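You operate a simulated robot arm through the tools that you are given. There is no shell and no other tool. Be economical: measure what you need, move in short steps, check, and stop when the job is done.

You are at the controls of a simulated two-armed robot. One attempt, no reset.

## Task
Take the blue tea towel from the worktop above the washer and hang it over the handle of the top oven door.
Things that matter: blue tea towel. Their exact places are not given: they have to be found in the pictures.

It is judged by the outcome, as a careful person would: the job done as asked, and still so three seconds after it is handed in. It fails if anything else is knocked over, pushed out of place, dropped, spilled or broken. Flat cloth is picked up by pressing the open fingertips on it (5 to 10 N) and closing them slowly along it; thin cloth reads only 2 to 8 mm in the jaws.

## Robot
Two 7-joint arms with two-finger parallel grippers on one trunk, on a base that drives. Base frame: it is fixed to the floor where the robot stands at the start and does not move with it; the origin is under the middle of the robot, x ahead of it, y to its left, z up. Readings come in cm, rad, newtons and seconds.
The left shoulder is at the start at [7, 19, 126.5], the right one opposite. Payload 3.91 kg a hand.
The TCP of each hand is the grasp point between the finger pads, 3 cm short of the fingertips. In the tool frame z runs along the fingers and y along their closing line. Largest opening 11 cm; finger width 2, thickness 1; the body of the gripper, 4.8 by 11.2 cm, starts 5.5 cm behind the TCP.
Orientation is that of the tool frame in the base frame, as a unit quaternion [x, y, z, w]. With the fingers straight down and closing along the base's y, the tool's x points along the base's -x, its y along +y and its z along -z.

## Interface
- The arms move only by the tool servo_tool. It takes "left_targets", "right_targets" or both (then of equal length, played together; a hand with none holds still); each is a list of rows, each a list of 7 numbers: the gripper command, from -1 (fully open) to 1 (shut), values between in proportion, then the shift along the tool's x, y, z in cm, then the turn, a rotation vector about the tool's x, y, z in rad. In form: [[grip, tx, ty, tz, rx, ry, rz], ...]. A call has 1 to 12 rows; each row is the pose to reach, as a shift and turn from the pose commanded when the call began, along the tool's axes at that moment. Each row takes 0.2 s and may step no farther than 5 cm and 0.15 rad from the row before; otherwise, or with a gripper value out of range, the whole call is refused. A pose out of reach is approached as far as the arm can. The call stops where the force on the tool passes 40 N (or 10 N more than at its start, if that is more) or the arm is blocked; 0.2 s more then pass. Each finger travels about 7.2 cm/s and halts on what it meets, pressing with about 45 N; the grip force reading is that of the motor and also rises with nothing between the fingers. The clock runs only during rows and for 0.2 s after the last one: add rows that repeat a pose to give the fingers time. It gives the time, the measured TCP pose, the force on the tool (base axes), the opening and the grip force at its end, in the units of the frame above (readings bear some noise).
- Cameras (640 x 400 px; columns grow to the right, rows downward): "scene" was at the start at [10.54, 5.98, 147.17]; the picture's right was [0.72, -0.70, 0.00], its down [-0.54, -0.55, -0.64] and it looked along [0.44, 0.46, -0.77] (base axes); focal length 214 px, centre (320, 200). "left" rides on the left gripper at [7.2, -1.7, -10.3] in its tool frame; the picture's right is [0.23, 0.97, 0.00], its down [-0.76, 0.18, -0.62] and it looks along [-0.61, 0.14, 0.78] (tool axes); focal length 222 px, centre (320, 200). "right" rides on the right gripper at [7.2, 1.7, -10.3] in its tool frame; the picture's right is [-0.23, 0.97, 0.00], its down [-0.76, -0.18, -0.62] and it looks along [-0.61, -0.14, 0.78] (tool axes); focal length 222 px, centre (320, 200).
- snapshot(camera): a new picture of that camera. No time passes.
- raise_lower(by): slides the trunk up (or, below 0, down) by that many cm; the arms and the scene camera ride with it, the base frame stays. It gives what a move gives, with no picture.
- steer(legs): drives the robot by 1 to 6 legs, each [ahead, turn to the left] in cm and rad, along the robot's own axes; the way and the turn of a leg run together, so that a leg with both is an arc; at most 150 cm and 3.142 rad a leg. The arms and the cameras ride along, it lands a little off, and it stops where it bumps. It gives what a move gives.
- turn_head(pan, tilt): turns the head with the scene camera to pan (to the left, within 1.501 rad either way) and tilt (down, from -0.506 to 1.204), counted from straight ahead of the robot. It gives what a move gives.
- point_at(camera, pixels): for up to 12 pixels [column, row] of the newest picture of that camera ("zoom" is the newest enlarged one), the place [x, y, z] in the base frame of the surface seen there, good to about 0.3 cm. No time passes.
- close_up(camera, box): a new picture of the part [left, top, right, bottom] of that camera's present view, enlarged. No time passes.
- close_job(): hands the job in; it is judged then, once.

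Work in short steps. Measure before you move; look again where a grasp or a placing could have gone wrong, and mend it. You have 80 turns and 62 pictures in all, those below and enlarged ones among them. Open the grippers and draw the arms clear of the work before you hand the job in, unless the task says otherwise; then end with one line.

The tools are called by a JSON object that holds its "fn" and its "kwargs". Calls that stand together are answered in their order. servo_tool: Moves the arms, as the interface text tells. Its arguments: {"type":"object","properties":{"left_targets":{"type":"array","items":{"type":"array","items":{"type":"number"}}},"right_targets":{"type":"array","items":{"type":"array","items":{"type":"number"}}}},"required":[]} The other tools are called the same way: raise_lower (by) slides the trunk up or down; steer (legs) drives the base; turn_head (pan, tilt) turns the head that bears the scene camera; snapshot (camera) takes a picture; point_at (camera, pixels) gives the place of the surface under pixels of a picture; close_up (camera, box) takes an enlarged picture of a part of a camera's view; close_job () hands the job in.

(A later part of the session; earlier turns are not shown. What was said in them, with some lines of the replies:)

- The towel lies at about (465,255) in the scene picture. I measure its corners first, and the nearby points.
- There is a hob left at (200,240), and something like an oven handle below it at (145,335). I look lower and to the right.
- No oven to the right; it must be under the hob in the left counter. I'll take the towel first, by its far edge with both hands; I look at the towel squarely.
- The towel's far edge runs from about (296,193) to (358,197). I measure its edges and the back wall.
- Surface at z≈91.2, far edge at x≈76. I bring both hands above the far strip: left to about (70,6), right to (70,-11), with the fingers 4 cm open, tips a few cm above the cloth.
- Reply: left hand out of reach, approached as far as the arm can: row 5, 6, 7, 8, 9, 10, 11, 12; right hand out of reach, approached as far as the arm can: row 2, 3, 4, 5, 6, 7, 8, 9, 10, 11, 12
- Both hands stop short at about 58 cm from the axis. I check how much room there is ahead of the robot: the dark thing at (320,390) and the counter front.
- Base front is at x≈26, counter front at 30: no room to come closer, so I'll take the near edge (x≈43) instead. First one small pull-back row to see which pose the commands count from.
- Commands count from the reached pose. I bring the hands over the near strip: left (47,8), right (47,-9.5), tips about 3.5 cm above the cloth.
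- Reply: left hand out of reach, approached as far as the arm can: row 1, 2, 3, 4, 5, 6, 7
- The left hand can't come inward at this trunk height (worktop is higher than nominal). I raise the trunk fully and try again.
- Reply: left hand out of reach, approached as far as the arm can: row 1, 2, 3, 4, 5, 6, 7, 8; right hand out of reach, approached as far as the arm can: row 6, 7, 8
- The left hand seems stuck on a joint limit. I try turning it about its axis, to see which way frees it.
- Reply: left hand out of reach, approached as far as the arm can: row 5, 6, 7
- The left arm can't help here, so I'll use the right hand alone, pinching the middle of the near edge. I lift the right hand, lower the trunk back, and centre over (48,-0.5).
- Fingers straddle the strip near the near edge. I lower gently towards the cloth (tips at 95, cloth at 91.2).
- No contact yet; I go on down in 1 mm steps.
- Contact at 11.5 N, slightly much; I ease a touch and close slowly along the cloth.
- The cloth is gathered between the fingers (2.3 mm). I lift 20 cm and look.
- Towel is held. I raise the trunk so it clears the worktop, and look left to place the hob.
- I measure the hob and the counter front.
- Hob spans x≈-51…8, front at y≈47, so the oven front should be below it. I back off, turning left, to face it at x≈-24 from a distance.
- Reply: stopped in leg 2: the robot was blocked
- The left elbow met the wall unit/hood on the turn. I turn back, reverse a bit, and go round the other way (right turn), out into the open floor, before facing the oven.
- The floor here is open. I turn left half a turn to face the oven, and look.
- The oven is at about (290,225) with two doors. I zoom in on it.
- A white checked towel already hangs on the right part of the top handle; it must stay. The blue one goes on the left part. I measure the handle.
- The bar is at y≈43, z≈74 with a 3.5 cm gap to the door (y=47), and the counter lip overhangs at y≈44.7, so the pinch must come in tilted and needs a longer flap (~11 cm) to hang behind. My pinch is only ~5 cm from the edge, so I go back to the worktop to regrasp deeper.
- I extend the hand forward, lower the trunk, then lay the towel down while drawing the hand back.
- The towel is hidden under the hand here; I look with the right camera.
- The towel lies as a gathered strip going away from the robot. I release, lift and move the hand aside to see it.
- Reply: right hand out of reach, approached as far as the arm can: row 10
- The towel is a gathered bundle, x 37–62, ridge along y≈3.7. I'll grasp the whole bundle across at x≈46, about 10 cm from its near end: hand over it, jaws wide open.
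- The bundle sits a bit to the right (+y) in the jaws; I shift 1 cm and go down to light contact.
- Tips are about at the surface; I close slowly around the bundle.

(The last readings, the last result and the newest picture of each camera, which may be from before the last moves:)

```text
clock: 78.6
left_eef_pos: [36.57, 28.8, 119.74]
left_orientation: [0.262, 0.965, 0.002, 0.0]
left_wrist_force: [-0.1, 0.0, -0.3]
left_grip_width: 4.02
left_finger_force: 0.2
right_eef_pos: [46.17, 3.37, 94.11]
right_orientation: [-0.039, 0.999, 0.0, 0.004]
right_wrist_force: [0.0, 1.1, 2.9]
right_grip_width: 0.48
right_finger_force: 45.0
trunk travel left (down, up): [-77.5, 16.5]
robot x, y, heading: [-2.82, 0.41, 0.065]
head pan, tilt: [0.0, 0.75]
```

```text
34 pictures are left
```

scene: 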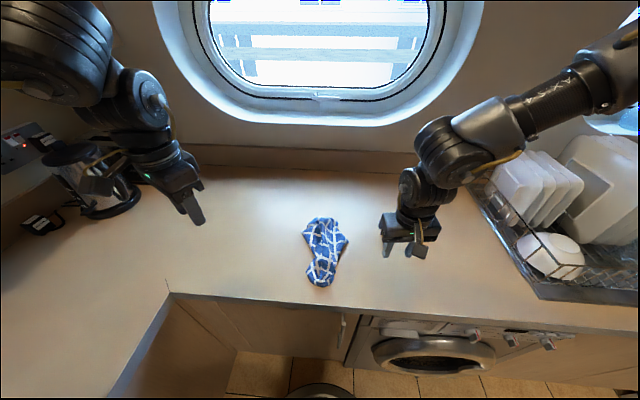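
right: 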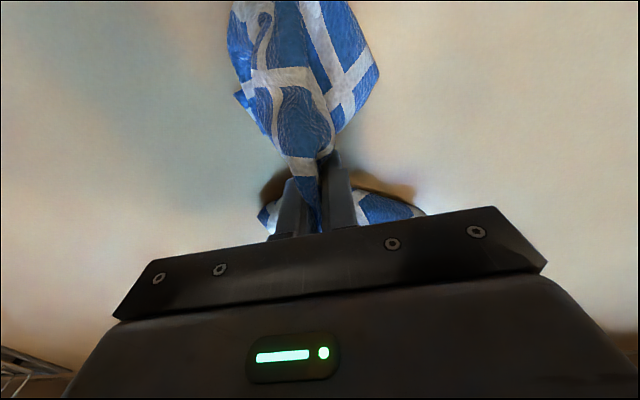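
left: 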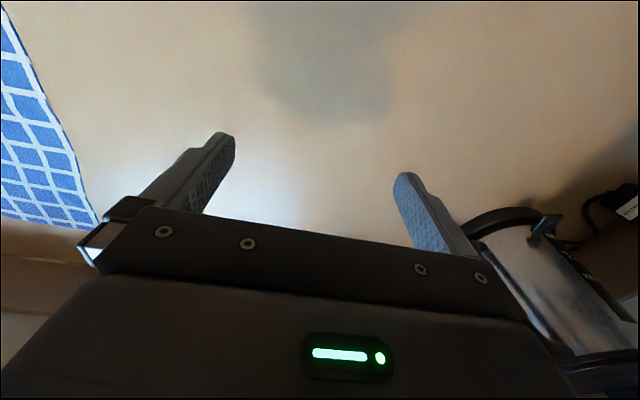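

The bundle is clamped (4.8 mm). I lift 18 cm, raise the trunk, and look.

{"fn": "servo_tool", "kwargs": {"right_targets": [[1, 0, 0, -2, 0, 0, 0], [1, 0, 0, -5, 0, 0, 0], [1, 0, 0, -8, 0, 0, 0], [1, 0, 0, -11, 0, 0, 0], [1, 0, 0, -14, 0, 0, 0], [1, 0, 0, -17, 0, 0, 0], [1, 0, 0, -20, 0, 0, 0]]}}

{"fn": "raise_lower", "kwargs": {"by": 10}}

{"fn": "close_up", "kwargs": {"camera": "scene", "box": [240, 150, 420, 310]}}

```text
clock: 80.2
left_eef_pos: [36.64, 28.67, 119.81]
left_orientation: [0.263, 0.965, 0.002, 0.0]
left_wrist_force: [-0.3, 0.0, -0.1]
left_grip_width: 4.03
left_finger_force: 0.1
right_eef_pos: [45.87, 3.19, 114.22]
right_orientation: [-0.039, 0.999, 0.0, 0.003]
right_wrist_force: [-0.6, 0.7, -0.6]
right_grip_width: 0.48
right_finger_force: 45.3
trunk travel left (down, up): [-77.5, 16.5]
robot x, y, heading: [-3.33, 0.68, 0.071]
head pan, tilt: [0.0, 0.75]
```

```text
clock: 81.5
left_eef_pos: [36.62, 28.71, 129.69]
left_orientation: [0.262, 0.965, 0.0, 0.0]
left_wrist_force: [0.1, 0.3, -0.1]
left_grip_width: 4.01
left_finger_force: 0.0
right_eef_pos: [46.06, 3.31, 124.17]
right_orientation: [-0.039, 0.999, 0.001, 0.003]
right_wrist_force: [-0.5, -0.2, 0.2]
right_grip_width: 0.47
right_finger_force: 44.7
trunk travel left (down, up): [-87.5, 6.5]
robot x, y, heading: [-2.93, 0.9, 0.074]
head pan, tilt: [0.0, 0.75]
```

```text
2.50 times, centred on (330, 230) of scene
```

zoom: 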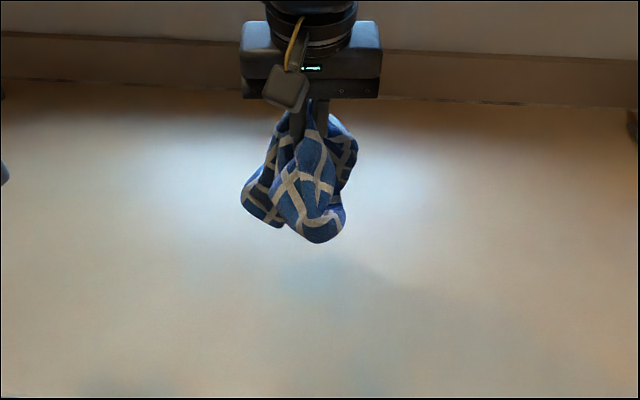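

The bundle hangs well with tails on both sides. I drive out the same known way to in front of the oven.

{"fn": "steer", "kwargs": {"legs": [[0, -0.07], [-20, 0], [0, -1.57], [55, 0], [0, 3.14]]}}

{"fn": "turn_head", "kwargs": {"pan": 0.3, "tilt": 0.7}}

{"fn": "snapshot", "kwargs": {"camera": "scene"}}

```text
clock: 97.5
left_eef_pos: [-49.31, -14.26, 129.66]
left_orientation: [-0.514, 0.858, 0.001, -0.001]
left_wrist_force: [0.0, -0.4, 0.0]
left_grip_width: 4.03
left_finger_force: 0.0
right_eef_pos: [-24.25, -3.88, 124.16]
right_orientation: [0.748, -0.664, -0.003, -0.002]
right_wrist_force: [-1.1, 0.0, -0.3]
right_grip_width: 0.45
right_finger_force: 44.9
trunk travel left (down, up): [-87.5, 6.5]
robot x, y, heading: [-19.99, -53.44, 1.68]
head pan, tilt: [0.0, 0.75]
```

```text
clock: 98.2
left_eef_pos: [-49.44, -14.44, 129.8]
left_orientation: [-0.514, 0.858, 0.001, -0.001]
left_wrist_force: [-0.4, 0.4, -0.2]
left_grip_width: 4.04
left_finger_force: 0.0
right_eef_pos: [-24.27, -3.94, 124.06]
right_orientation: [0.748, -0.664, -0.002, -0.002]
right_wrist_force: [-0.5, 1.5, -0.3]
right_grip_width: 0.45
right_finger_force: 44.7
trunk travel left (down, up): [-87.5, 6.5]
robot x, y, heading: [-19.99, -52.98, 1.682]
head pan, tilt: [0.3, 0.7]
```

```text
32 pictures are left
```

scene: 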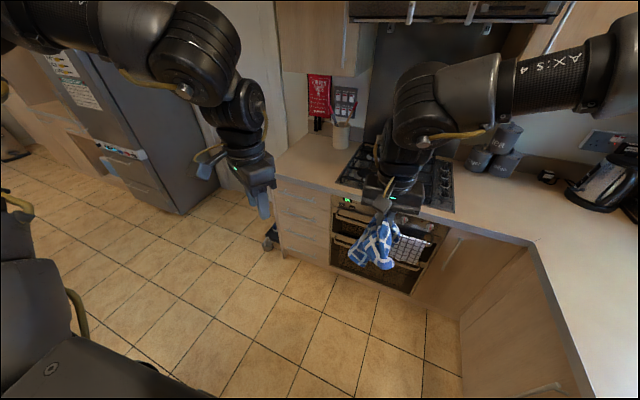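

Fridge and open floor are at the left, with room. I check the fridge's place and lower the trunk before approaching.

{"fn": "point_at", "kwargs": {"camera": "scene", "pixels": [[200, 160], [180, 210], [270, 240], [360, 260], [395, 240], [345, 215]]}}

{"fn": "raise_lower", "kwargs": {"by": -34}}

{"fn": "steer", "kwargs": {"legs": [[0, 0.33], [42, 0], [0, -0.44]]}}

{"fn": "turn_head", "kwargs": {"pan": 0.0, "tilt": 0.7}}

{"fn": "snapshot", "kwargs": {"camera": "scene"}}

```text
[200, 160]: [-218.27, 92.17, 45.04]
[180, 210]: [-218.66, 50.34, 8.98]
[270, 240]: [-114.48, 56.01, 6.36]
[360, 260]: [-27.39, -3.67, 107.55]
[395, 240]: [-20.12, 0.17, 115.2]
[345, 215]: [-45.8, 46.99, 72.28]
```

```text
clock: 101.6
left_eef_pos: [-49.35, -14.32, 95.8]
left_orientation: [-0.514, 0.858, 0.001, -0.001]
left_wrist_force: [0.1, 0.3, -0.8]
left_grip_width: 4.05
left_finger_force: 0.0
right_eef_pos: [-24.15, -4.02, 90.19]
right_orientation: [0.748, -0.664, -0.002, -0.002]
right_wrist_force: [0.0, 0.3, -0.2]
right_grip_width: 0.46
right_finger_force: 44.9
trunk travel left (down, up): [-53.5, 40.5]
robot x, y, heading: [-19.59, -53.1, 1.682]
head pan, tilt: [0.3, 0.7]
```

```text
clock: 106.5
left_eef_pos: [-62.59, 26.03, 95.72]
left_orientation: [-0.466, 0.885, 0.002, -0.001]
left_wrist_force: [0.2, -0.4, 0.2]
left_grip_width: 4.02
left_finger_force: 0.2
right_eef_pos: [-36.37, 33.49, 90.21]
right_orientation: [0.71, -0.705, -0.003, -0.002]
right_wrist_force: [0.1, -1.5, 1.6]
right_grip_width: 0.44
right_finger_force: 43.7
trunk travel left (down, up): [-53.5, 40.5]
robot x, y, heading: [-37.56, -15.67, 1.571]
head pan, tilt: [0.3, 0.7]
```

```text
clock: 107.3
left_eef_pos: [-62.64, 25.95, 95.71]
left_orientation: [-0.465, 0.885, 0.001, -0.001]
left_wrist_force: [-0.1, 0.1, -0.3]
left_grip_width: 4.02
left_finger_force: 0.1
right_eef_pos: [-36.39, 33.44, 90.15]
right_orientation: [0.709, -0.705, -0.003, -0.002]
right_wrist_force: [0.1, 0.3, -0.4]
right_grip_width: 0.48
right_finger_force: 44.9
trunk travel left (down, up): [-53.5, 40.5]
robot x, y, heading: [-37.59, -16.32, 1.568]
head pan, tilt: [0.0, 0.7]
```

```text
31 pictures are left
```

scene: 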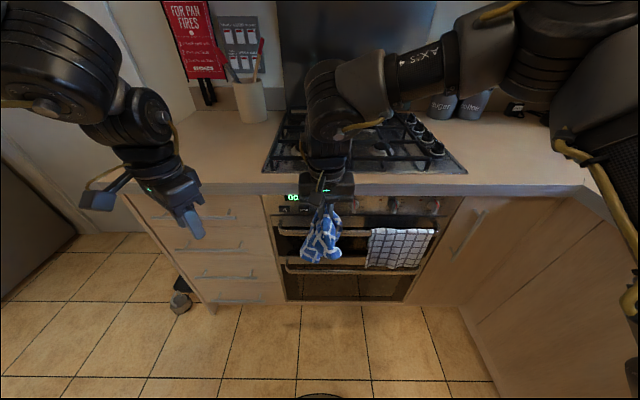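

Well placed: hand at x≈-36.4, free part of the bar is x -49…-22. I tilt the fingers forward (about 50° from vertical) while still in front of the bar.

{"fn": "servo_tool", "kwargs": {"right_targets": [[1, 0, 0, 0, 0, -0.14, 0], [1, 0, 0, 0, 0, -0.28, 0], [1, 0, 0, 0, 0, -0.42, 0], [1, 0, 0, 0, 0, -0.56, 0], [1, 0, 0, 0, 0, -0.7, 0], [1, 0, 0, 0, 0, -0.84, 0], [1, 0, 0, 0, 0, -0.9, 0], [1, 0, 0, 0, 0, -0.9, 0]]}}

{"fn": "close_up", "kwargs": {"camera": "scene", "box": [240, 120, 460, 290]}}

```text
clock: 109.1
left_eef_pos: [-62.56, 25.98, 95.71]
left_orientation: [-0.466, 0.885, 0.002, -0.001]
left_wrist_force: [0.3, -0.3, -0.9]
left_grip_width: 4.0
left_finger_force: 0.1
right_eef_pos: [-36.42, 33.41, 90.21]
right_orientation: [0.638, -0.633, -0.311, -0.308]
right_wrist_force: [-0.2, 0.4, 0.7]
right_grip_width: 0.47
right_finger_force: 45.1
trunk travel left (down, up): [-53.5, 40.5]
robot x, y, heading: [-37.59, -15.66, 1.57]
head pan, tilt: [0.0, 0.7]
```

```text
2.35 times, centred on (350, 205) of scene
```

zoom: 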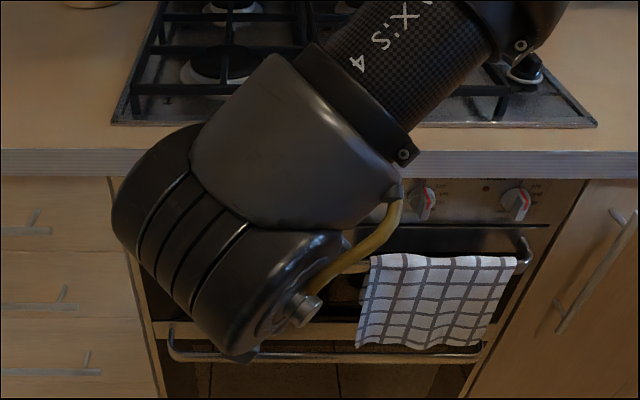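

I check how high the arm links are over the counter, and see whether the right and left cameras show the cloth and bar.

{"fn": "point_at", "kwargs": {"camera": "zoom", "pixels": [[380, 60], [250, 120], [150, 180], [390, 130], [240, 330], [470, 30]]}}

{"fn": "snapshot", "kwargs": {"camera": "right"}}

{"fn": "snapshot", "kwargs": {"camera": "left"}}

```text
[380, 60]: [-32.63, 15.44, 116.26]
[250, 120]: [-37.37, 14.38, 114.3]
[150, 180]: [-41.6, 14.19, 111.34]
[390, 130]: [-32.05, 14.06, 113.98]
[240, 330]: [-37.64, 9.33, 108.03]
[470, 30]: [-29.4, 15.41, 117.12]
```

```text
29 pictures are left
```

right: 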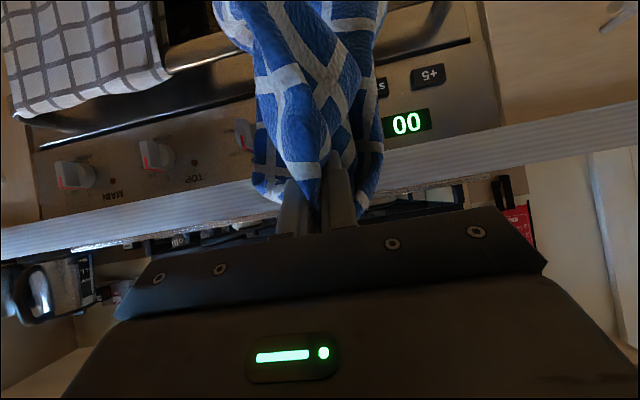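

```text
28 pictures are left
```

left: 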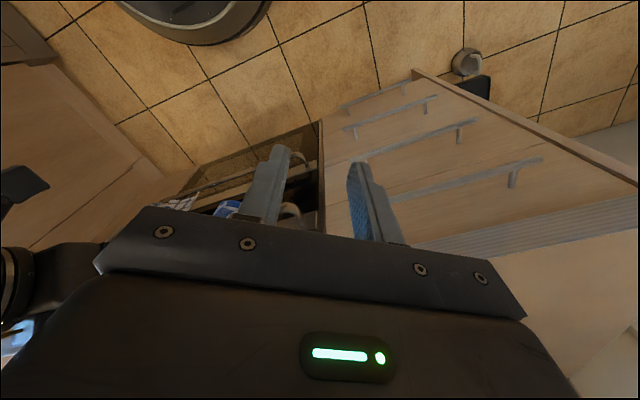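

The camera view is good. I measure the knob near the cloth, the display panel, and the bar either side in the right picture.

{"fn": "point_at", "kwargs": {"camera": "right", "pixels": [[243, 135], [150, 155], [70, 175], [425, 75], [404, 123], [430, 30], [215, 62], [180, 65], [470, 150], [330, 120], [290, 150], [300, 60]]}}

```text
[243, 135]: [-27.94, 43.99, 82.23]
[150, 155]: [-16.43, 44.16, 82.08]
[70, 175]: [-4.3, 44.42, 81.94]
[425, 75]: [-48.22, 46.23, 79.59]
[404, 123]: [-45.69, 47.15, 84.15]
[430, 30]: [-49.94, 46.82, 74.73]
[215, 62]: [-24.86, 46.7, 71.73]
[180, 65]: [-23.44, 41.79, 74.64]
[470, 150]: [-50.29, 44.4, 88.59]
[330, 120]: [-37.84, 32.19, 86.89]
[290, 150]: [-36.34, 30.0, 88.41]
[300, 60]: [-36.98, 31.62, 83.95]
```

The knob is at x=-28, clear of the hand at -37. I move the tips to just above the bar in front of the counter lip (tip ≈ y 43.3, z 90) so the long tail is stopped by the bar.

{"fn": "servo_tool", "kwargs": {"right_targets": [[1, -1.33, 0.6, -1.06, 0, 0, 0], [1, -2.5, 1.3, 0.4, 0, 0, 0], [1, -3.63, 1.3, 1.84, 0, 0, 0], [1, -4.8, 1.3, 3.3, 0, 0, 0], [1, -5.98, 1.3, 4.81, 0, 0, 0], [1, -5.98, 1.3, 4.81, 0, 0, 0]]}}

{"fn": "snapshot", "kwargs": {"camera": "right"}}

```text
clock: 110.5
left_eef_pos: [-62.55, 25.93, 95.79]
left_orientation: [-0.465, 0.885, 0.002, -0.002]
left_wrist_force: [0.7, 0.6, -0.4]
left_grip_width: 4.0
left_finger_force: 0.0
right_eef_pos: [-37.81, 40.91, 92.03]
right_orientation: [0.638, -0.633, -0.311, -0.309]
right_wrist_force: [0.1, -2.3, 1.2]
right_grip_width: 0.47
right_finger_force: 44.4
trunk travel left (down, up): [-53.5, 40.5]
robot x, y, heading: [-37.51, -16.1, 1.576]
head pan, tilt: [0.0, 0.7]
```

```text
27 pictures are left
```

right: 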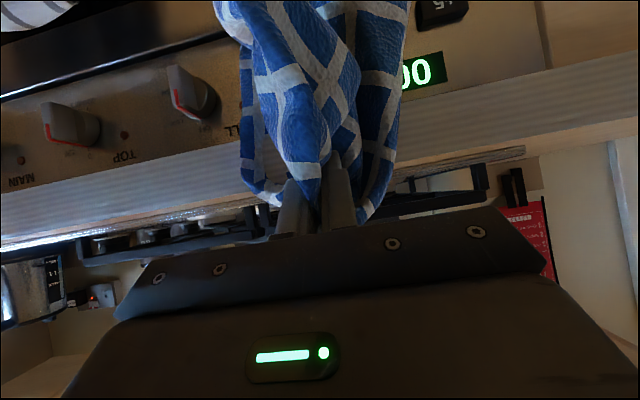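

The front tail hides the bar from this camera. I turn the left hand so that its camera gives a side view of the bar region.

{"fn": "servo_tool", "kwargs": {"left_targets": [[0.27, 0, 0, 0, 0, 0, 0.14], [0.27, 0, 0, 0, 0, 0, 0.28], [0.27, 0, 0, 0, 0, 0, 0.42], [0.27, 0, 0, 0, 0, 0, 0.52], [0.27, 0, 0, 0, 0, 0, 0.52]]}}

{"fn": "snapshot", "kwargs": {"camera": "left"}}

```text
clock: 111.7
left_eef_pos: [-62.56, 25.99, 95.79]
left_orientation: [-0.221, 0.975, 0.001, -0.001]
left_wrist_force: [0.5, 0.3, -0.3]
left_grip_width: 4.03
left_finger_force: 0.1
right_eef_pos: [-37.51, 40.95, 92.1]
right_orientation: [0.638, -0.633, -0.311, -0.309]
right_wrist_force: [0.1, -1.0, 0.3]
right_grip_width: 0.46
right_finger_force: 44.6
trunk travel left (down, up): [-53.5, 40.5]
robot x, y, heading: [-37.35, -16.01, 1.568]
head pan, tilt: [0.0, 0.7]
```

```text
26 pictures are left
```

left: 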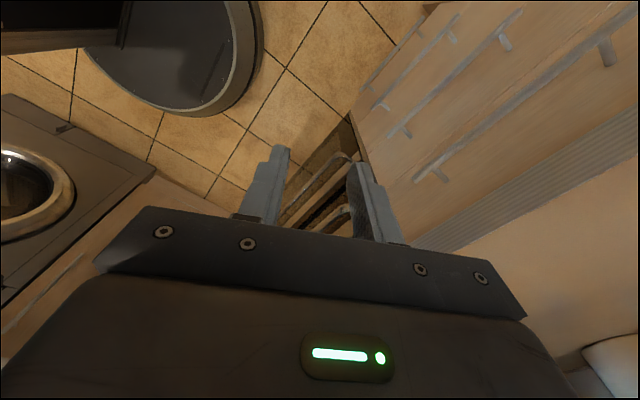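

The oven handle shows between the left fingers; I pitch the left hand up 0.6 rad to bring the towel into view.

{"fn": "servo_tool", "kwargs": {"left_targets": [[0.27, 0, 0, 0, 0, -0.14, 0], [0.27, 0, 0, 0, 0, -0.28, 0], [0.27, 0, 0, 0, 0, -0.42, 0], [0.27, 0, 0, 0, 0, -0.54, 0], [0.27, 0, 0, 0, 0, -0.54, 0]]}}

{"fn": "snapshot", "kwargs": {"camera": "left"}}

```text
clock: 112.9
left_eef_pos: [-62.43, 25.8, 95.71]
left_orientation: [-0.214, 0.94, 0.061, 0.26]
left_wrist_force: [-0.1, -0.3, 0.2]
left_grip_width: 4.01
left_finger_force: 0.0
right_eef_pos: [-37.58, 41.02, 92.08]
right_orientation: [0.638, -0.634, -0.31, -0.308]
right_wrist_force: [0.1, -0.8, -0.4]
right_grip_width: 0.49
right_finger_force: 44.3
trunk travel left (down, up): [-53.5, 40.5]
robot x, y, heading: [-37.74, -15.85, 1.572]
head pan, tilt: [0.0, 0.7]
```

```text
25 pictures are left
```

left: 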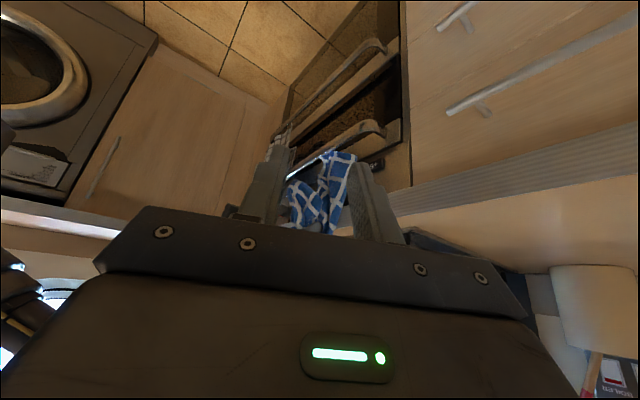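

The cloth and bar show between the left fingers (note it's upside down). I zoom in.

{"fn": "close_up", "kwargs": {"camera": "left", "box": [240, 90, 420, 240]}}

{"fn": "point_at", "kwargs": {"camera": "left", "pixels": [[338, 157], [325, 153], [352, 160], [302, 188], [312, 200], [335, 190], [350, 130], [345, 175], [292, 205]]}}

```text
2.67 times, centred on (330, 165) of left
```

zoom: 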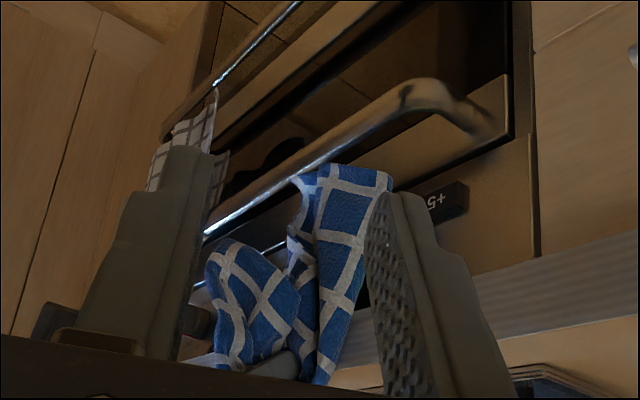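

```text
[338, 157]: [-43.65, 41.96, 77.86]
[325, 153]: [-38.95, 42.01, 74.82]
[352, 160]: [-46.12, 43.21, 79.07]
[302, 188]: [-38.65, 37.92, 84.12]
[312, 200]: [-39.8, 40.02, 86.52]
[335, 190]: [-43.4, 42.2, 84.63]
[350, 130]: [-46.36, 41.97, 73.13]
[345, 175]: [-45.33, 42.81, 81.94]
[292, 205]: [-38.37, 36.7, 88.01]
```

The door-side tail ends at z≈76–78, right at bar level (y≈42–43), and the robot-side tail is short (z≈83, y≈37). So I aim to straddle: door-side tail behind the bar, short one in front. I raise 3 cm and push slightly forward.

{"fn": "servo_tool", "kwargs": {"right_targets": [[1, -1.17, 0, -0.93, 0, 0, 0], [1, -2.34, 0, -1.87, 0, 0, 0], [1, -2.7, 0, -1.4, 0, 0, 0], [1, -2.9, 0, -1.1, 0, 0, 0], [1, -2.9, 0, -1.1, 0, 0, 0]]}}

{"fn": "close_up", "kwargs": {"camera": "left", "box": [240, 90, 420, 240]}}

```text
clock: 114.1
left_eef_pos: [-62.65, 25.95, 95.7]
left_orientation: [-0.213, 0.94, 0.059, 0.259]
left_wrist_force: [-0.1, -0.7, 0.8]
left_grip_width: 4.01
left_finger_force: 0.1
right_eef_pos: [-37.69, 41.86, 94.96]
right_orientation: [0.638, -0.634, -0.31, -0.308]
right_wrist_force: [0.7, 0.0, 0.7]
right_grip_width: 0.47
right_finger_force: 44.2
trunk travel left (down, up): [-53.5, 40.5]
robot x, y, heading: [-37.61, -15.86, 1.569]
head pan, tilt: [0.0, 0.7]
```

```text
2.67 times, centred on (330, 165) of left
```

zoom: 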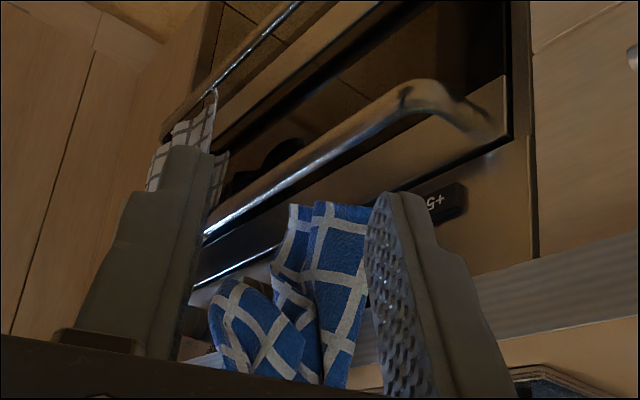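

The door-side tail now hangs free above the bar. I measure its lower end.

{"fn": "point_at", "kwargs": {"camera": "zoom", "pixels": [[340, 210], [300, 212], [360, 215], [285, 260], [320, 180], [340, 150], [330, 280], [235, 290], [445, 240]]}}

```text
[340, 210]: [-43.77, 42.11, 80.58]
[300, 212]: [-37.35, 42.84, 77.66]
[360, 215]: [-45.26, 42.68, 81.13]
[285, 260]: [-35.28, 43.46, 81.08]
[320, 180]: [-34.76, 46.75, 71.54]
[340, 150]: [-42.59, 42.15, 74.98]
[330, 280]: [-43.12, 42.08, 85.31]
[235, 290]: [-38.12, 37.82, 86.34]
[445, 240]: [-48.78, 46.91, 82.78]
```

Its lower end is at y≈42–43.5, just over the bar; I push forward 1.5 cm so that it hangs behind the bar line.

{"fn": "servo_tool", "kwargs": {"right_targets": [[1, -0.47, 0, 0.59, 0, 0, 0], [1, -0.93, 0, 1.17, 0, 0, 0], [1, -0.93, 0, 1.17, 0, 0, 0]]}}

{"fn": "close_up", "kwargs": {"camera": "left", "box": [240, 90, 420, 240]}}

{"fn": "point_at", "kwargs": {"camera": "zoom", "pixels": [[340, 215], [300, 215], [360, 220], [285, 260], [320, 180], [340, 150], [330, 280], [235, 290]]}}

```text
clock: 114.9
left_eef_pos: [-62.61, 25.9, 95.73]
left_orientation: [-0.214, 0.94, 0.061, 0.259]
left_wrist_force: [0.0, -0.6, 0.6]
left_grip_width: 3.99
left_finger_force: 0.1
right_eef_pos: [-37.72, 43.39, 94.93]
right_orientation: [0.638, -0.634, -0.31, -0.309]
right_wrist_force: [0.1, -1.0, 0.5]
right_grip_width: 0.46
right_finger_force: 44.6
trunk travel left (down, up): [-53.5, 40.5]
robot x, y, heading: [-37.71, -15.98, 1.571]
head pan, tilt: [0.0, 0.7]
```

```text
2.67 times, centred on (330, 165) of left
```

zoom: 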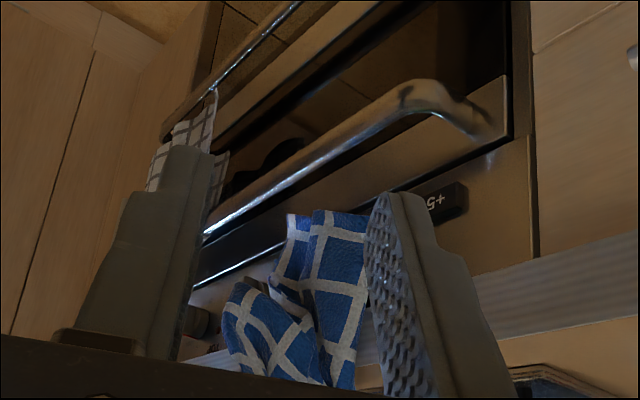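

```text
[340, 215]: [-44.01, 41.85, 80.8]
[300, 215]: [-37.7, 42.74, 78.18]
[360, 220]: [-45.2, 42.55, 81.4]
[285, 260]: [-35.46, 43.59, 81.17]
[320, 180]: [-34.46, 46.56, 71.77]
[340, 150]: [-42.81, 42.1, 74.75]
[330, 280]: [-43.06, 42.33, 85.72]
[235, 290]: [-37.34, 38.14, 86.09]
```

The tail is held off by the lip thickness. Plan B: go below the lip and forward so the tail is drawn over the bar. I check the lip's lower edge first.

{"fn": "point_at", "kwargs": {"camera": "zoom", "pixels": [[480, 280], [500, 265], [500, 285], [550, 255], [550, 262], [380, 325], [420, 195], [345, 130]]}}

```text
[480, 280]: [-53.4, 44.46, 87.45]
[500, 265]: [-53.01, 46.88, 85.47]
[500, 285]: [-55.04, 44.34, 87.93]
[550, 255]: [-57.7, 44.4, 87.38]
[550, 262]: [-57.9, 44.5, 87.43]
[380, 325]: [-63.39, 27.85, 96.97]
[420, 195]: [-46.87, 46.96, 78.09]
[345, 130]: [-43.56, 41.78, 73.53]
```

Lip bottom is at z≈87.3. I back 2.4 cm, go down so the tips are at z≈85, then forward under the lip to y≈45.5, drawing the tail over the bar.

{"fn": "servo_tool", "kwargs": {"right_targets": [[1, 1.51, 0, -1.91, 0, 0, 0], [1, 3.1, 0, -0.66, 0, 0, 0], [1, 4.63, 0, 0.58, 0, 0, 0], [1, 6.2, 0, 1.8, 0, 0, 0], [1, 7.75, 0, 3.07, 0, 0, 0], [1, 7.51, 0, 4.33, 0, 0, 0], [1, 7.17, 0, 5.41, 0, 0, 0], [1, 7.17, 0, 5.41, 0, 0, 0]]}}

{"fn": "close_up", "kwargs": {"camera": "left", "box": [240, 90, 420, 240]}}

```text
clock: 116.7
left_eef_pos: [-62.57, 25.8, 95.75]
left_orientation: [-0.213, 0.94, 0.061, 0.26]
left_wrist_force: [-0.5, 0.0, 1.0]
left_grip_width: 4.04
left_finger_force: 0.0
right_eef_pos: [-37.69, 43.09, 85.63]
right_orientation: [0.638, -0.633, -0.311, -0.308]
right_wrist_force: [0.7, -0.7, -0.8]
right_grip_width: 0.49
right_finger_force: 44.6
trunk travel left (down, up): [-53.5, 40.5]
robot x, y, heading: [-37.67, -15.76, 1.57]
head pan, tilt: [0.0, 0.7]
```

```text
2.67 times, centred on (330, 165) of left
```

zoom: 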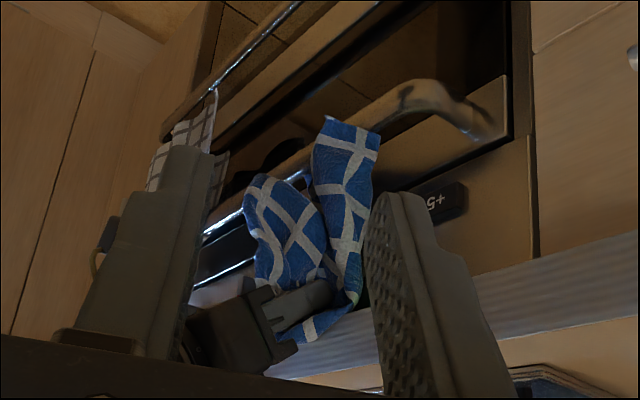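

The door-side tail now hangs over the bar's front slightly. I measure both tails.

{"fn": "point_at", "kwargs": {"camera": "zoom", "pixels": [[330, 125], [370, 145], [345, 160], [340, 200], [350, 250], [260, 185], [285, 200], [270, 250], [310, 250], [295, 180]]}}

```text
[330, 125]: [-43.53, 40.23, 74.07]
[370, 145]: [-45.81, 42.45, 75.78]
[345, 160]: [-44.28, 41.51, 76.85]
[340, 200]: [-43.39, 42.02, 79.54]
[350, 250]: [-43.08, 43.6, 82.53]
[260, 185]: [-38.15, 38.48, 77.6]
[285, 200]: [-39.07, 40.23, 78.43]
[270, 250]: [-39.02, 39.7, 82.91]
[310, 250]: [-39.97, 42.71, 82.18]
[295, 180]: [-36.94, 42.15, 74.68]
```

The tail lies just over the bar with a ~1–2 cm overhang. I lower the tips behind the bar to z≈78, so slack sags behind it while the short tail stays in front.

{"fn": "servo_tool", "kwargs": {"right_targets": [[1, 1.1, 0, 0.9, 0, 0, 0], [1, 2.2, 0, 1.85, 0, 0, 0], [1, 3.35, 0, 2.77, 0, 0, 0], [1, 4.46, 0, 3.69, 0, 0, 0], [1, 4.46, 0, 3.69, 0, 0, 0]]}}

{"fn": "close_up", "kwargs": {"camera": "left", "box": [240, 60, 420, 240]}}

```text
clock: 117.9
left_eef_pos: [-62.52, 25.86, 95.76]
left_orientation: [-0.214, 0.94, 0.061, 0.259]
left_wrist_force: [0.0, 0.7, 0.1]
left_grip_width: 4.03
left_finger_force: 0.0
right_eef_pos: [-37.85, 43.32, 80.02]
right_orientation: [0.637, -0.634, -0.311, -0.31]
right_wrist_force: [-0.5, -0.5, 0.5]
right_grip_width: 0.46
right_finger_force: 44.7
trunk travel left (down, up): [-53.5, 40.5]
robot x, y, heading: [-37.31, -15.94, 1.573]
head pan, tilt: [0.0, 0.7]
```

```text
2.22 times, centred on (330, 150) of left
```

zoom: 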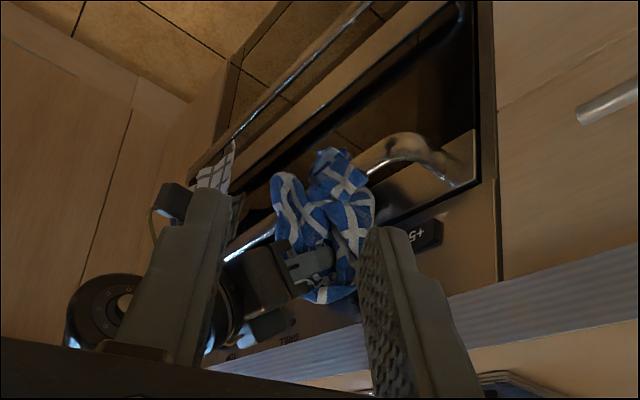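

The tail only buckled on top of the bar, its end still in front. It needs ~2 cm more height: I rise again and pitch the fingers to nearly horizontal, so the tips can sit right under the lip (z≈85.8, y≈45.8) and pull the end off the bar.

{"fn": "servo_tool", "kwargs": {"right_targets": [[1, -1.5, 0, -1.35, 0, 0, 0], [1, -2.93, 0, -2.72, 0, 0, 0], [1, -3.4, 0, -3.15, 0, -0.14, 0], [1, -3.8, 0, -3.5, 0, -0.28, 0], [1, -4.2, 0, -3.9, 0, -0.42, 0], [1, -4.53, 0, -4.25, 0, -0.55, 0], [1, -4.53, 0, -4.25, 0, -0.55, 0]]}}

{"fn": "close_up", "kwargs": {"camera": "left", "box": [240, 60, 420, 240]}}

```text
clock: 119.1
left_eef_pos: [-62.5, 25.94, 95.76]
left_orientation: [-0.214, 0.94, 0.06, 0.259]
left_wrist_force: [0.9, 0.4, 0.4]
left_grip_width: 4.03
left_finger_force: 0.0
right_eef_pos: [-37.71, 43.52, 85.3]
right_orientation: [0.572, -0.56, -0.428, -0.419]
right_wrist_force: [0.4, -25.8, 1.8]
right_grip_width: 0.45
right_finger_force: 44.5
right hand out of reach, approached as far as the arm can: row 5, 6
trunk travel left (down, up): [-53.5, 40.5]
robot x, y, heading: [-37.52, -15.72, 1.573]
head pan, tilt: [0.0, 0.7]
stopped in row 6 (right hand): the force on the tool passed its limit (the readings are from after the stop); the commanded pose is now the measured one
```

```text
2.22 times, centred on (330, 150) of left
```

zoom: 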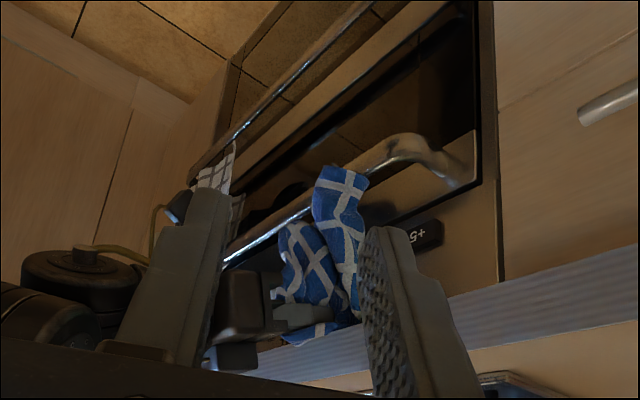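

The tips touched the panel; pitch is now ~1.28. I measure the tail end.

{"fn": "point_at", "kwargs": {"camera": "zoom", "pixels": [[330, 172], [360, 182], [340, 200], [345, 230], [355, 290], [300, 230], [290, 250], [320, 270], [340, 145], [275, 222]]}}

```text
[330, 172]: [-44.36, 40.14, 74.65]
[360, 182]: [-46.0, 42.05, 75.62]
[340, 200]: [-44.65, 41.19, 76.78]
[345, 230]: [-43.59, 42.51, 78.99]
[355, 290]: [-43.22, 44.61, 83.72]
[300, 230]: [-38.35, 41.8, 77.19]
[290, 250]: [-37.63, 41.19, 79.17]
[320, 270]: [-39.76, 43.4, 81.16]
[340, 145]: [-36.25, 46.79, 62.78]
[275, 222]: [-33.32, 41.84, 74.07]
```

The end still overhangs the bar by ~2 cm. I'll retreat, rise to tip z≈91.5, and then swing the tail in: quick forward stop at the lip followed at once by a drop. First the retreat, and a look.

{"fn": "servo_tool", "kwargs": {"right_targets": [[1, 0.9, 0, -3.1, 0, 0, 0], [1, 1.8, 0, -6.14, 0, 0, 0], [1, -1.4, 0, -7.6, 0, 0, 0], [1, -4.67, 0, -9.09, 0, 0, 0], [1, -4.67, 0, -9.09, 0, 0, 0]]}}

{"fn": "close_up", "kwargs": {"camera": "left", "box": [240, 60, 420, 240]}}

```text
clock: 119.7
left_eef_pos: [-62.5, 26.02, 95.62]
left_orientation: [-0.214, 0.94, 0.06, 0.259]
left_wrist_force: [1.2, -1.1, 0.9]
left_grip_width: 4.03
left_finger_force: 0.0
right_eef_pos: [-37.03, 42.21, 86.23]
right_orientation: [0.577, -0.568, -0.421, -0.409]
right_wrist_force: [-0.9, 4.2, -25.2]
right_grip_width: 0.47
right_finger_force: 44.9
right hand out of reach, approached as far as the arm can: row 1, 2, 3
trunk travel left (down, up): [-53.5, 40.5]
robot x, y, heading: [-37.87, -15.74, 1.573]
head pan, tilt: [0.0, 0.7]
stopped in row 3 (right hand): the force on the tool passed its limit (the readings are from after the stop); the commanded pose is now the measured one
```

```text
2.22 times, centred on (330, 150) of left
```

zoom: 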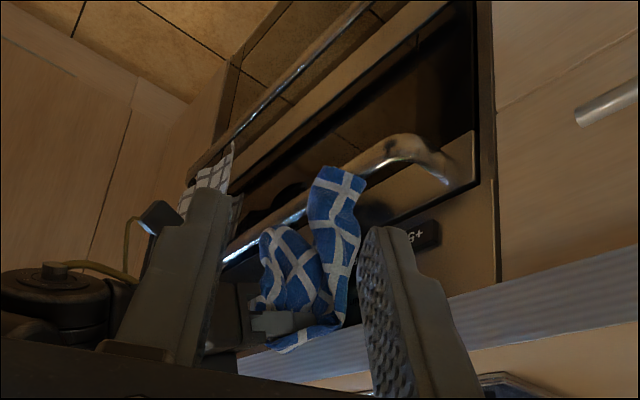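

At that pitch the wrist couldn't back off, and the finger pressed the lip's underside lightly. I go down a little, reduce the pitch to 0.9, then back and up.

{"fn": "servo_tool", "kwargs": {"right_targets": [[1, 0.95, 0, 0.31, 0, 0.12, 0], [1, 1.56, 0, -1.6, 0, 0.24, 0], [1, 1.53, 0, -4.76, 0, 0.36, 0], [1, -0.71, 0, -7.58, 0, 0.36, 0], [1, -4.37, 0, -9.28, 0, 0.36, 0], [1, -4.37, 0, -9.28, 0, 0.36, 0], [1, -4.37, 0, -9.28, 0, 0.36, 0]]}}

{"fn": "close_up", "kwargs": {"camera": "left", "box": [200, 60, 420, 240]}}

```text
clock: 121.3
left_eef_pos: [-62.61, 25.9, 95.77]
left_orientation: [-0.215, 0.94, 0.061, 0.259]
left_wrist_force: [-0.7, -0.3, -1.1]
left_grip_width: 4.01
left_finger_force: 0.0
right_eef_pos: [-36.64, 34.81, 93.47]
right_orientation: [0.642, -0.629, -0.315, -0.304]
right_wrist_force: [-0.3, -0.3, -0.7]
right_grip_width: 0.45
right_finger_force: 44.6
trunk travel left (down, up): [-53.5, 40.5]
robot x, y, heading: [-37.42, -16.02, 1.571]
head pan, tilt: [0.0, 0.7]
```

```text
2.22 times, centred on (310, 150) of left
```

zoom: 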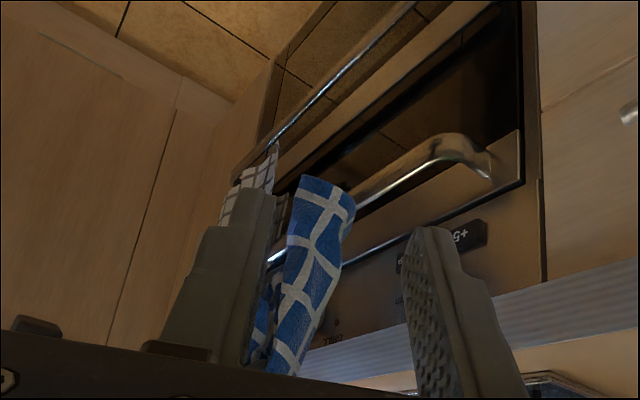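

The tail hangs free again. I measure its end before the swing.

{"fn": "point_at", "kwargs": {"camera": "zoom", "pixels": [[310, 182], [345, 200], [330, 190], [325, 240], [305, 300], [285, 355], [262, 330]]}}

```text
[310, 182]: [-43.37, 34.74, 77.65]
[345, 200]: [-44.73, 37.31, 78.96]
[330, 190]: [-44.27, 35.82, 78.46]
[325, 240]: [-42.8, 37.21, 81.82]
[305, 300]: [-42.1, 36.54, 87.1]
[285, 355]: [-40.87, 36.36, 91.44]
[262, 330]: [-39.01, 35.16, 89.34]
```

Its end is ~1 cm behind the tip line at z≈78. Now the swing: back, quick forward to just before the lip, immediate drop in front of and then under the lip.

{"fn": "servo_tool", "kwargs": {"right_targets": [[1, 1.96, 1, -2.52, 0, 0, 0], [1, 1.96, 1, -2.52, 0, 0, 0], [1, 1.96, 1, -2.52, 0, 0, 0], [1, -0.98, 1, 1.26, 0, 0, 0], [1, -3.93, 1, 5.05, 0, 0, 0], [1, 0.02, 1, 8.12, 0, 0, 0], [1, 2.29, 1, 10.9, 0, 0, 0], [1, 2.29, 1, 10.9, 0, 0, 0]]}}

{"fn": "close_up", "kwargs": {"camera": "left", "box": [240, 60, 420, 240]}}

```text
clock: 123.1
left_eef_pos: [-62.72, 25.8, 95.75]
left_orientation: [-0.214, 0.94, 0.06, 0.259]
left_wrist_force: [0.9, -0.9, 0.2]
left_grip_width: 4.02
left_finger_force: 0.1
right_eef_pos: [-37.79, 42.29, 85.0]
right_orientation: [0.642, -0.629, -0.315, -0.305]
right_wrist_force: [0.4, 0.2, -0.8]
right_grip_width: 0.47
right_finger_force: 44.7
trunk travel left (down, up): [-53.5, 40.5]
robot x, y, heading: [-37.73, -15.96, 1.57]
head pan, tilt: [0.0, 0.7]
```

```text
2.22 times, centred on (330, 150) of left
```

zoom: 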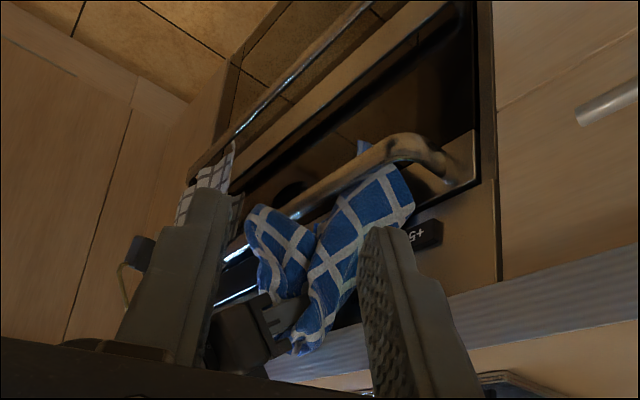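

It worked: the long tail now hangs behind the bar (its corner shows beyond the bar at (362,148)), the short tail stays in front. I lower the pinch onto the bar's top (tip ≈ y 43.3, z 76.6).

{"fn": "servo_tool", "kwargs": {"right_targets": [[1, 1.6, 0, 1.1, 0, 0, 0], [1, 3.2, 0, 2.0, 0, 0, 0], [1, 4.7, 0, 2.6, 0, 0, 0], [1, 6.0, 0, 2.96, 0, 0, 0], [1, 6.0, 0, 2.96, 0, 0, 0]]}}

{"fn": "close_up", "kwargs": {"camera": "left", "box": [240, 60, 420, 240]}}

```text
clock: 124.3
left_eef_pos: [-62.64, 25.91, 95.7]
left_orientation: [-0.214, 0.94, 0.059, 0.258]
left_wrist_force: [-0.5, -0.3, -0.2]
left_grip_width: 3.99
left_finger_force: 0.0
right_eef_pos: [-37.85, 40.6, 78.43]
right_orientation: [0.641, -0.631, -0.314, -0.305]
right_wrist_force: [0.2, 0.1, 2.5]
right_grip_width: 0.47
right_finger_force: 44.4
trunk travel left (down, up): [-53.5, 40.5]
robot x, y, heading: [-37.61, -15.58, 1.57]
head pan, tilt: [0.0, 0.7]
```

```text
2.22 times, centred on (330, 150) of left
```

zoom: 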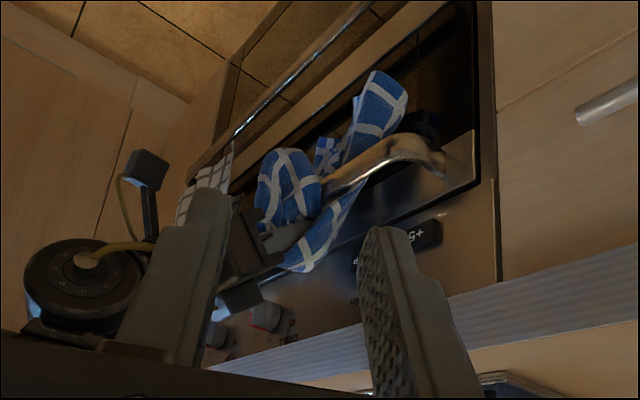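

The cloth straddles the bar with the long tail behind. To balance it I draw the pinch ~2.3 cm back toward the front, then open the fingers gradually.

{"fn": "servo_tool", "kwargs": {"right_targets": [[1, 0.23, 0, -1.3, 0, 0, 0], [1, 0.46, 0, -2.55, 0, 0, 0], [1, 0.46, 0, -2.55, 0, 0, 0], [0.85, 0.46, 0, -2.55, 0, 0, 0], [0.7, 0.46, 0, -2.55, 0, 0, 0], [0.55, 0.46, 0, -2.55, 0, 0, 0], [0.55, 0.46, 0, -2.55, 0, 0, 0]]}}

{"fn": "close_up", "kwargs": {"camera": "left", "box": [240, 60, 420, 240]}}

```text
clock: 125.9
left_eef_pos: [-62.51, 25.92, 95.74]
left_orientation: [-0.214, 0.94, 0.06, 0.259]
left_wrist_force: [0.6, -0.3, 0.8]
left_grip_width: 4.0
left_finger_force: 0.1
right_eef_pos: [-37.74, 38.43, 79.62]
right_orientation: [0.642, -0.63, -0.313, -0.305]
right_wrist_force: [-0.1, -0.3, 0.2]
right_grip_width: 2.5
right_finger_force: 0.1
trunk travel left (down, up): [-53.5, 40.5]
robot x, y, heading: [-37.47, -15.66, 1.571]
head pan, tilt: [0.0, 0.7]
```

```text
2.22 times, centred on (330, 150) of left
```

zoom: 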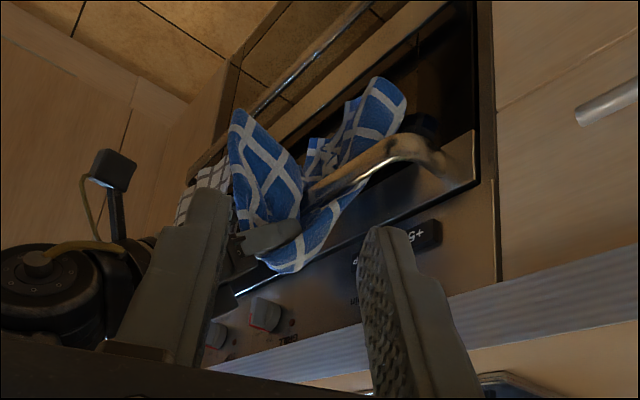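

It drapes on both sides of the bar with the fingers open. I withdraw the hand along its axis, back and up.

{"fn": "servo_tool", "kwargs": {"right_targets": [[0.5, 0, 0, -2, 0, 0, 0], [0.4, 0, 0, -5, 0, 0, 0], [0.4, 0, 0, -9, 0, 0, 0], [0.4, 0, 0, -13, 0, 0, 0], [0.4, 0, 0, -15, 0, 0, 0], [0.4, 0, 0, -15, 0, 0, 0]]}}

{"fn": "close_up", "kwargs": {"camera": "left", "box": [220, 40, 420, 240]}}

{"fn": "snapshot", "kwargs": {"camera": "right"}}

```text
clock: 127.3
left_eef_pos: [-62.64, 25.83, 95.73]
left_orientation: [-0.215, 0.94, 0.06, 0.258]
left_wrist_force: [-0.6, 0.6, 0.4]
left_grip_width: 4.03
left_finger_force: 0.1
right_eef_pos: [-36.58, 26.09, 86.9]
right_orientation: [-0.639, 0.655, 0.289, 0.281]
right_wrist_force: [0.3, 0.0, 0.5]
right_grip_width: 3.28
right_finger_force: 0.1
trunk travel left (down, up): [-53.5, 40.5]
robot x, y, heading: [-37.48, -16.05, 1.569]
head pan, tilt: [0.0, 0.7]
```

```text
2.00 times, centred on (320, 140) of left
```

zoom: 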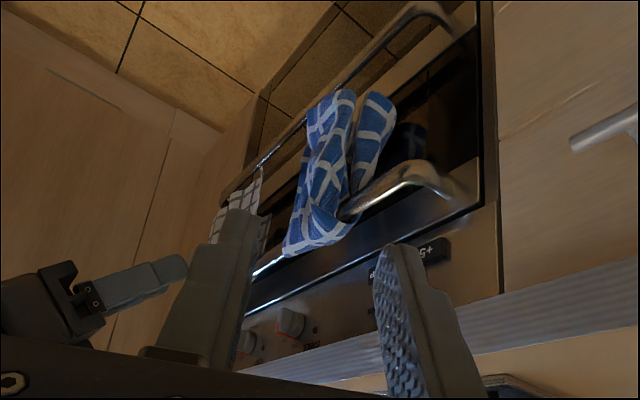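

```text
12 pictures are left
```

right: 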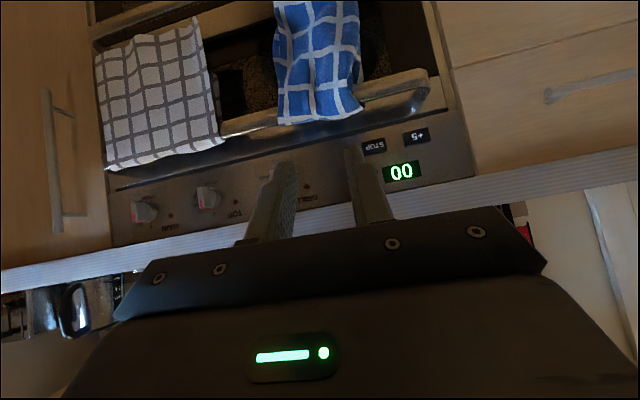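

The blue towel hangs over the top handle, the white one is untouched. I open the grippers, drive straight back and check that it stays.

{"fn": "steer", "kwargs": {"legs": [[-35, 0]]}}

{"fn": "servo_tool", "kwargs": {"right_targets": [[-1, 0, 0, 0, 0, 0, 0], [-1, 0, 0, 0, 0, 0, 0], [-1, 0, 0, 0, 0, 0, 0], [-1, 0, 0, 0, 0, 0, 0], [-1, 0, 0, 0, 0, 0, 0]], "left_targets": [[-1, 0, 0, 0, 0, 0, 0], [-1, 0, 0, 0, 0, 0, 0], [-1, 0, 0, 0, 0, 0, 0], [-1, 0, 0, 0, 0, 0, 0], [-1, 0, 0, 0, 0, 0, 0]]}}

{"fn": "snapshot", "kwargs": {"camera": "scene"}}

{"fn": "snapshot", "kwargs": {"camera": "right"}}

```text
clock: 129.6
left_eef_pos: [-62.62, -8.68, 95.72]
left_orientation: [-0.217, 0.939, 0.061, 0.259]
left_wrist_force: [0.0, -0.4, 0.8]
left_grip_width: 4.02
left_finger_force: 0.1
right_eef_pos: [-36.57, -7.95, 88.04]
right_orientation: [-0.633, 0.652, 0.301, 0.289]
right_wrist_force: [0.1, 0.3, -0.7]
right_grip_width: 3.32
right_finger_force: 0.0
trunk travel left (down, up): [-53.5, 40.5]
robot x, y, heading: [-37.64, -50.41, 1.578]
head pan, tilt: [0.0, 0.7]
```

```text
clock: 130.8
left_eef_pos: [-62.75, -8.73, 95.67]
left_orientation: [-0.216, 0.94, 0.06, 0.258]
left_wrist_force: [0.1, 0.6, -0.7]
left_grip_width: 11.02
left_finger_force: 0.0
right_eef_pos: [-36.61, -7.6, 88.12]
right_orientation: [-0.631, 0.654, 0.302, 0.288]
right_wrist_force: [0.6, 0.4, -0.5]
right_grip_width: 11.02
right_finger_force: 0.0
trunk travel left (down, up): [-53.5, 40.5]
robot x, y, heading: [-37.62, -50.39, 1.574]
head pan, tilt: [0.0, 0.7]
```

```text
11 pictures are left
```

scene: 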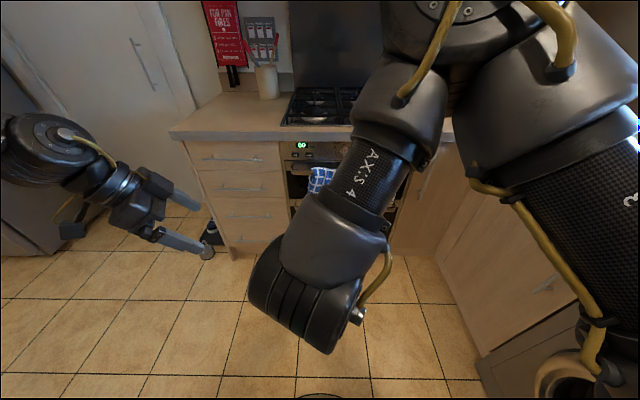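

```text
10 pictures are left
```

right: 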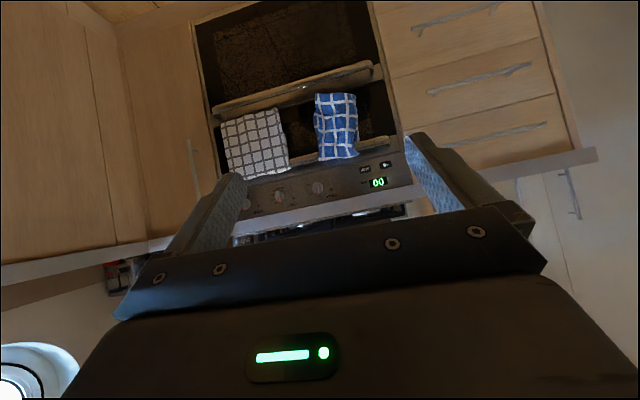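

Both towels hang still on the top handle, the grippers are open and the arms are well clear. I hand the job in.

{"fn": "close_job", "kwargs": {}}

```text
The job is handed in.
```

The blue tea towel hangs over the left part of the top oven door handle, next to the white towel that was already there and was not moved; nothing else was knocked over or displaced.
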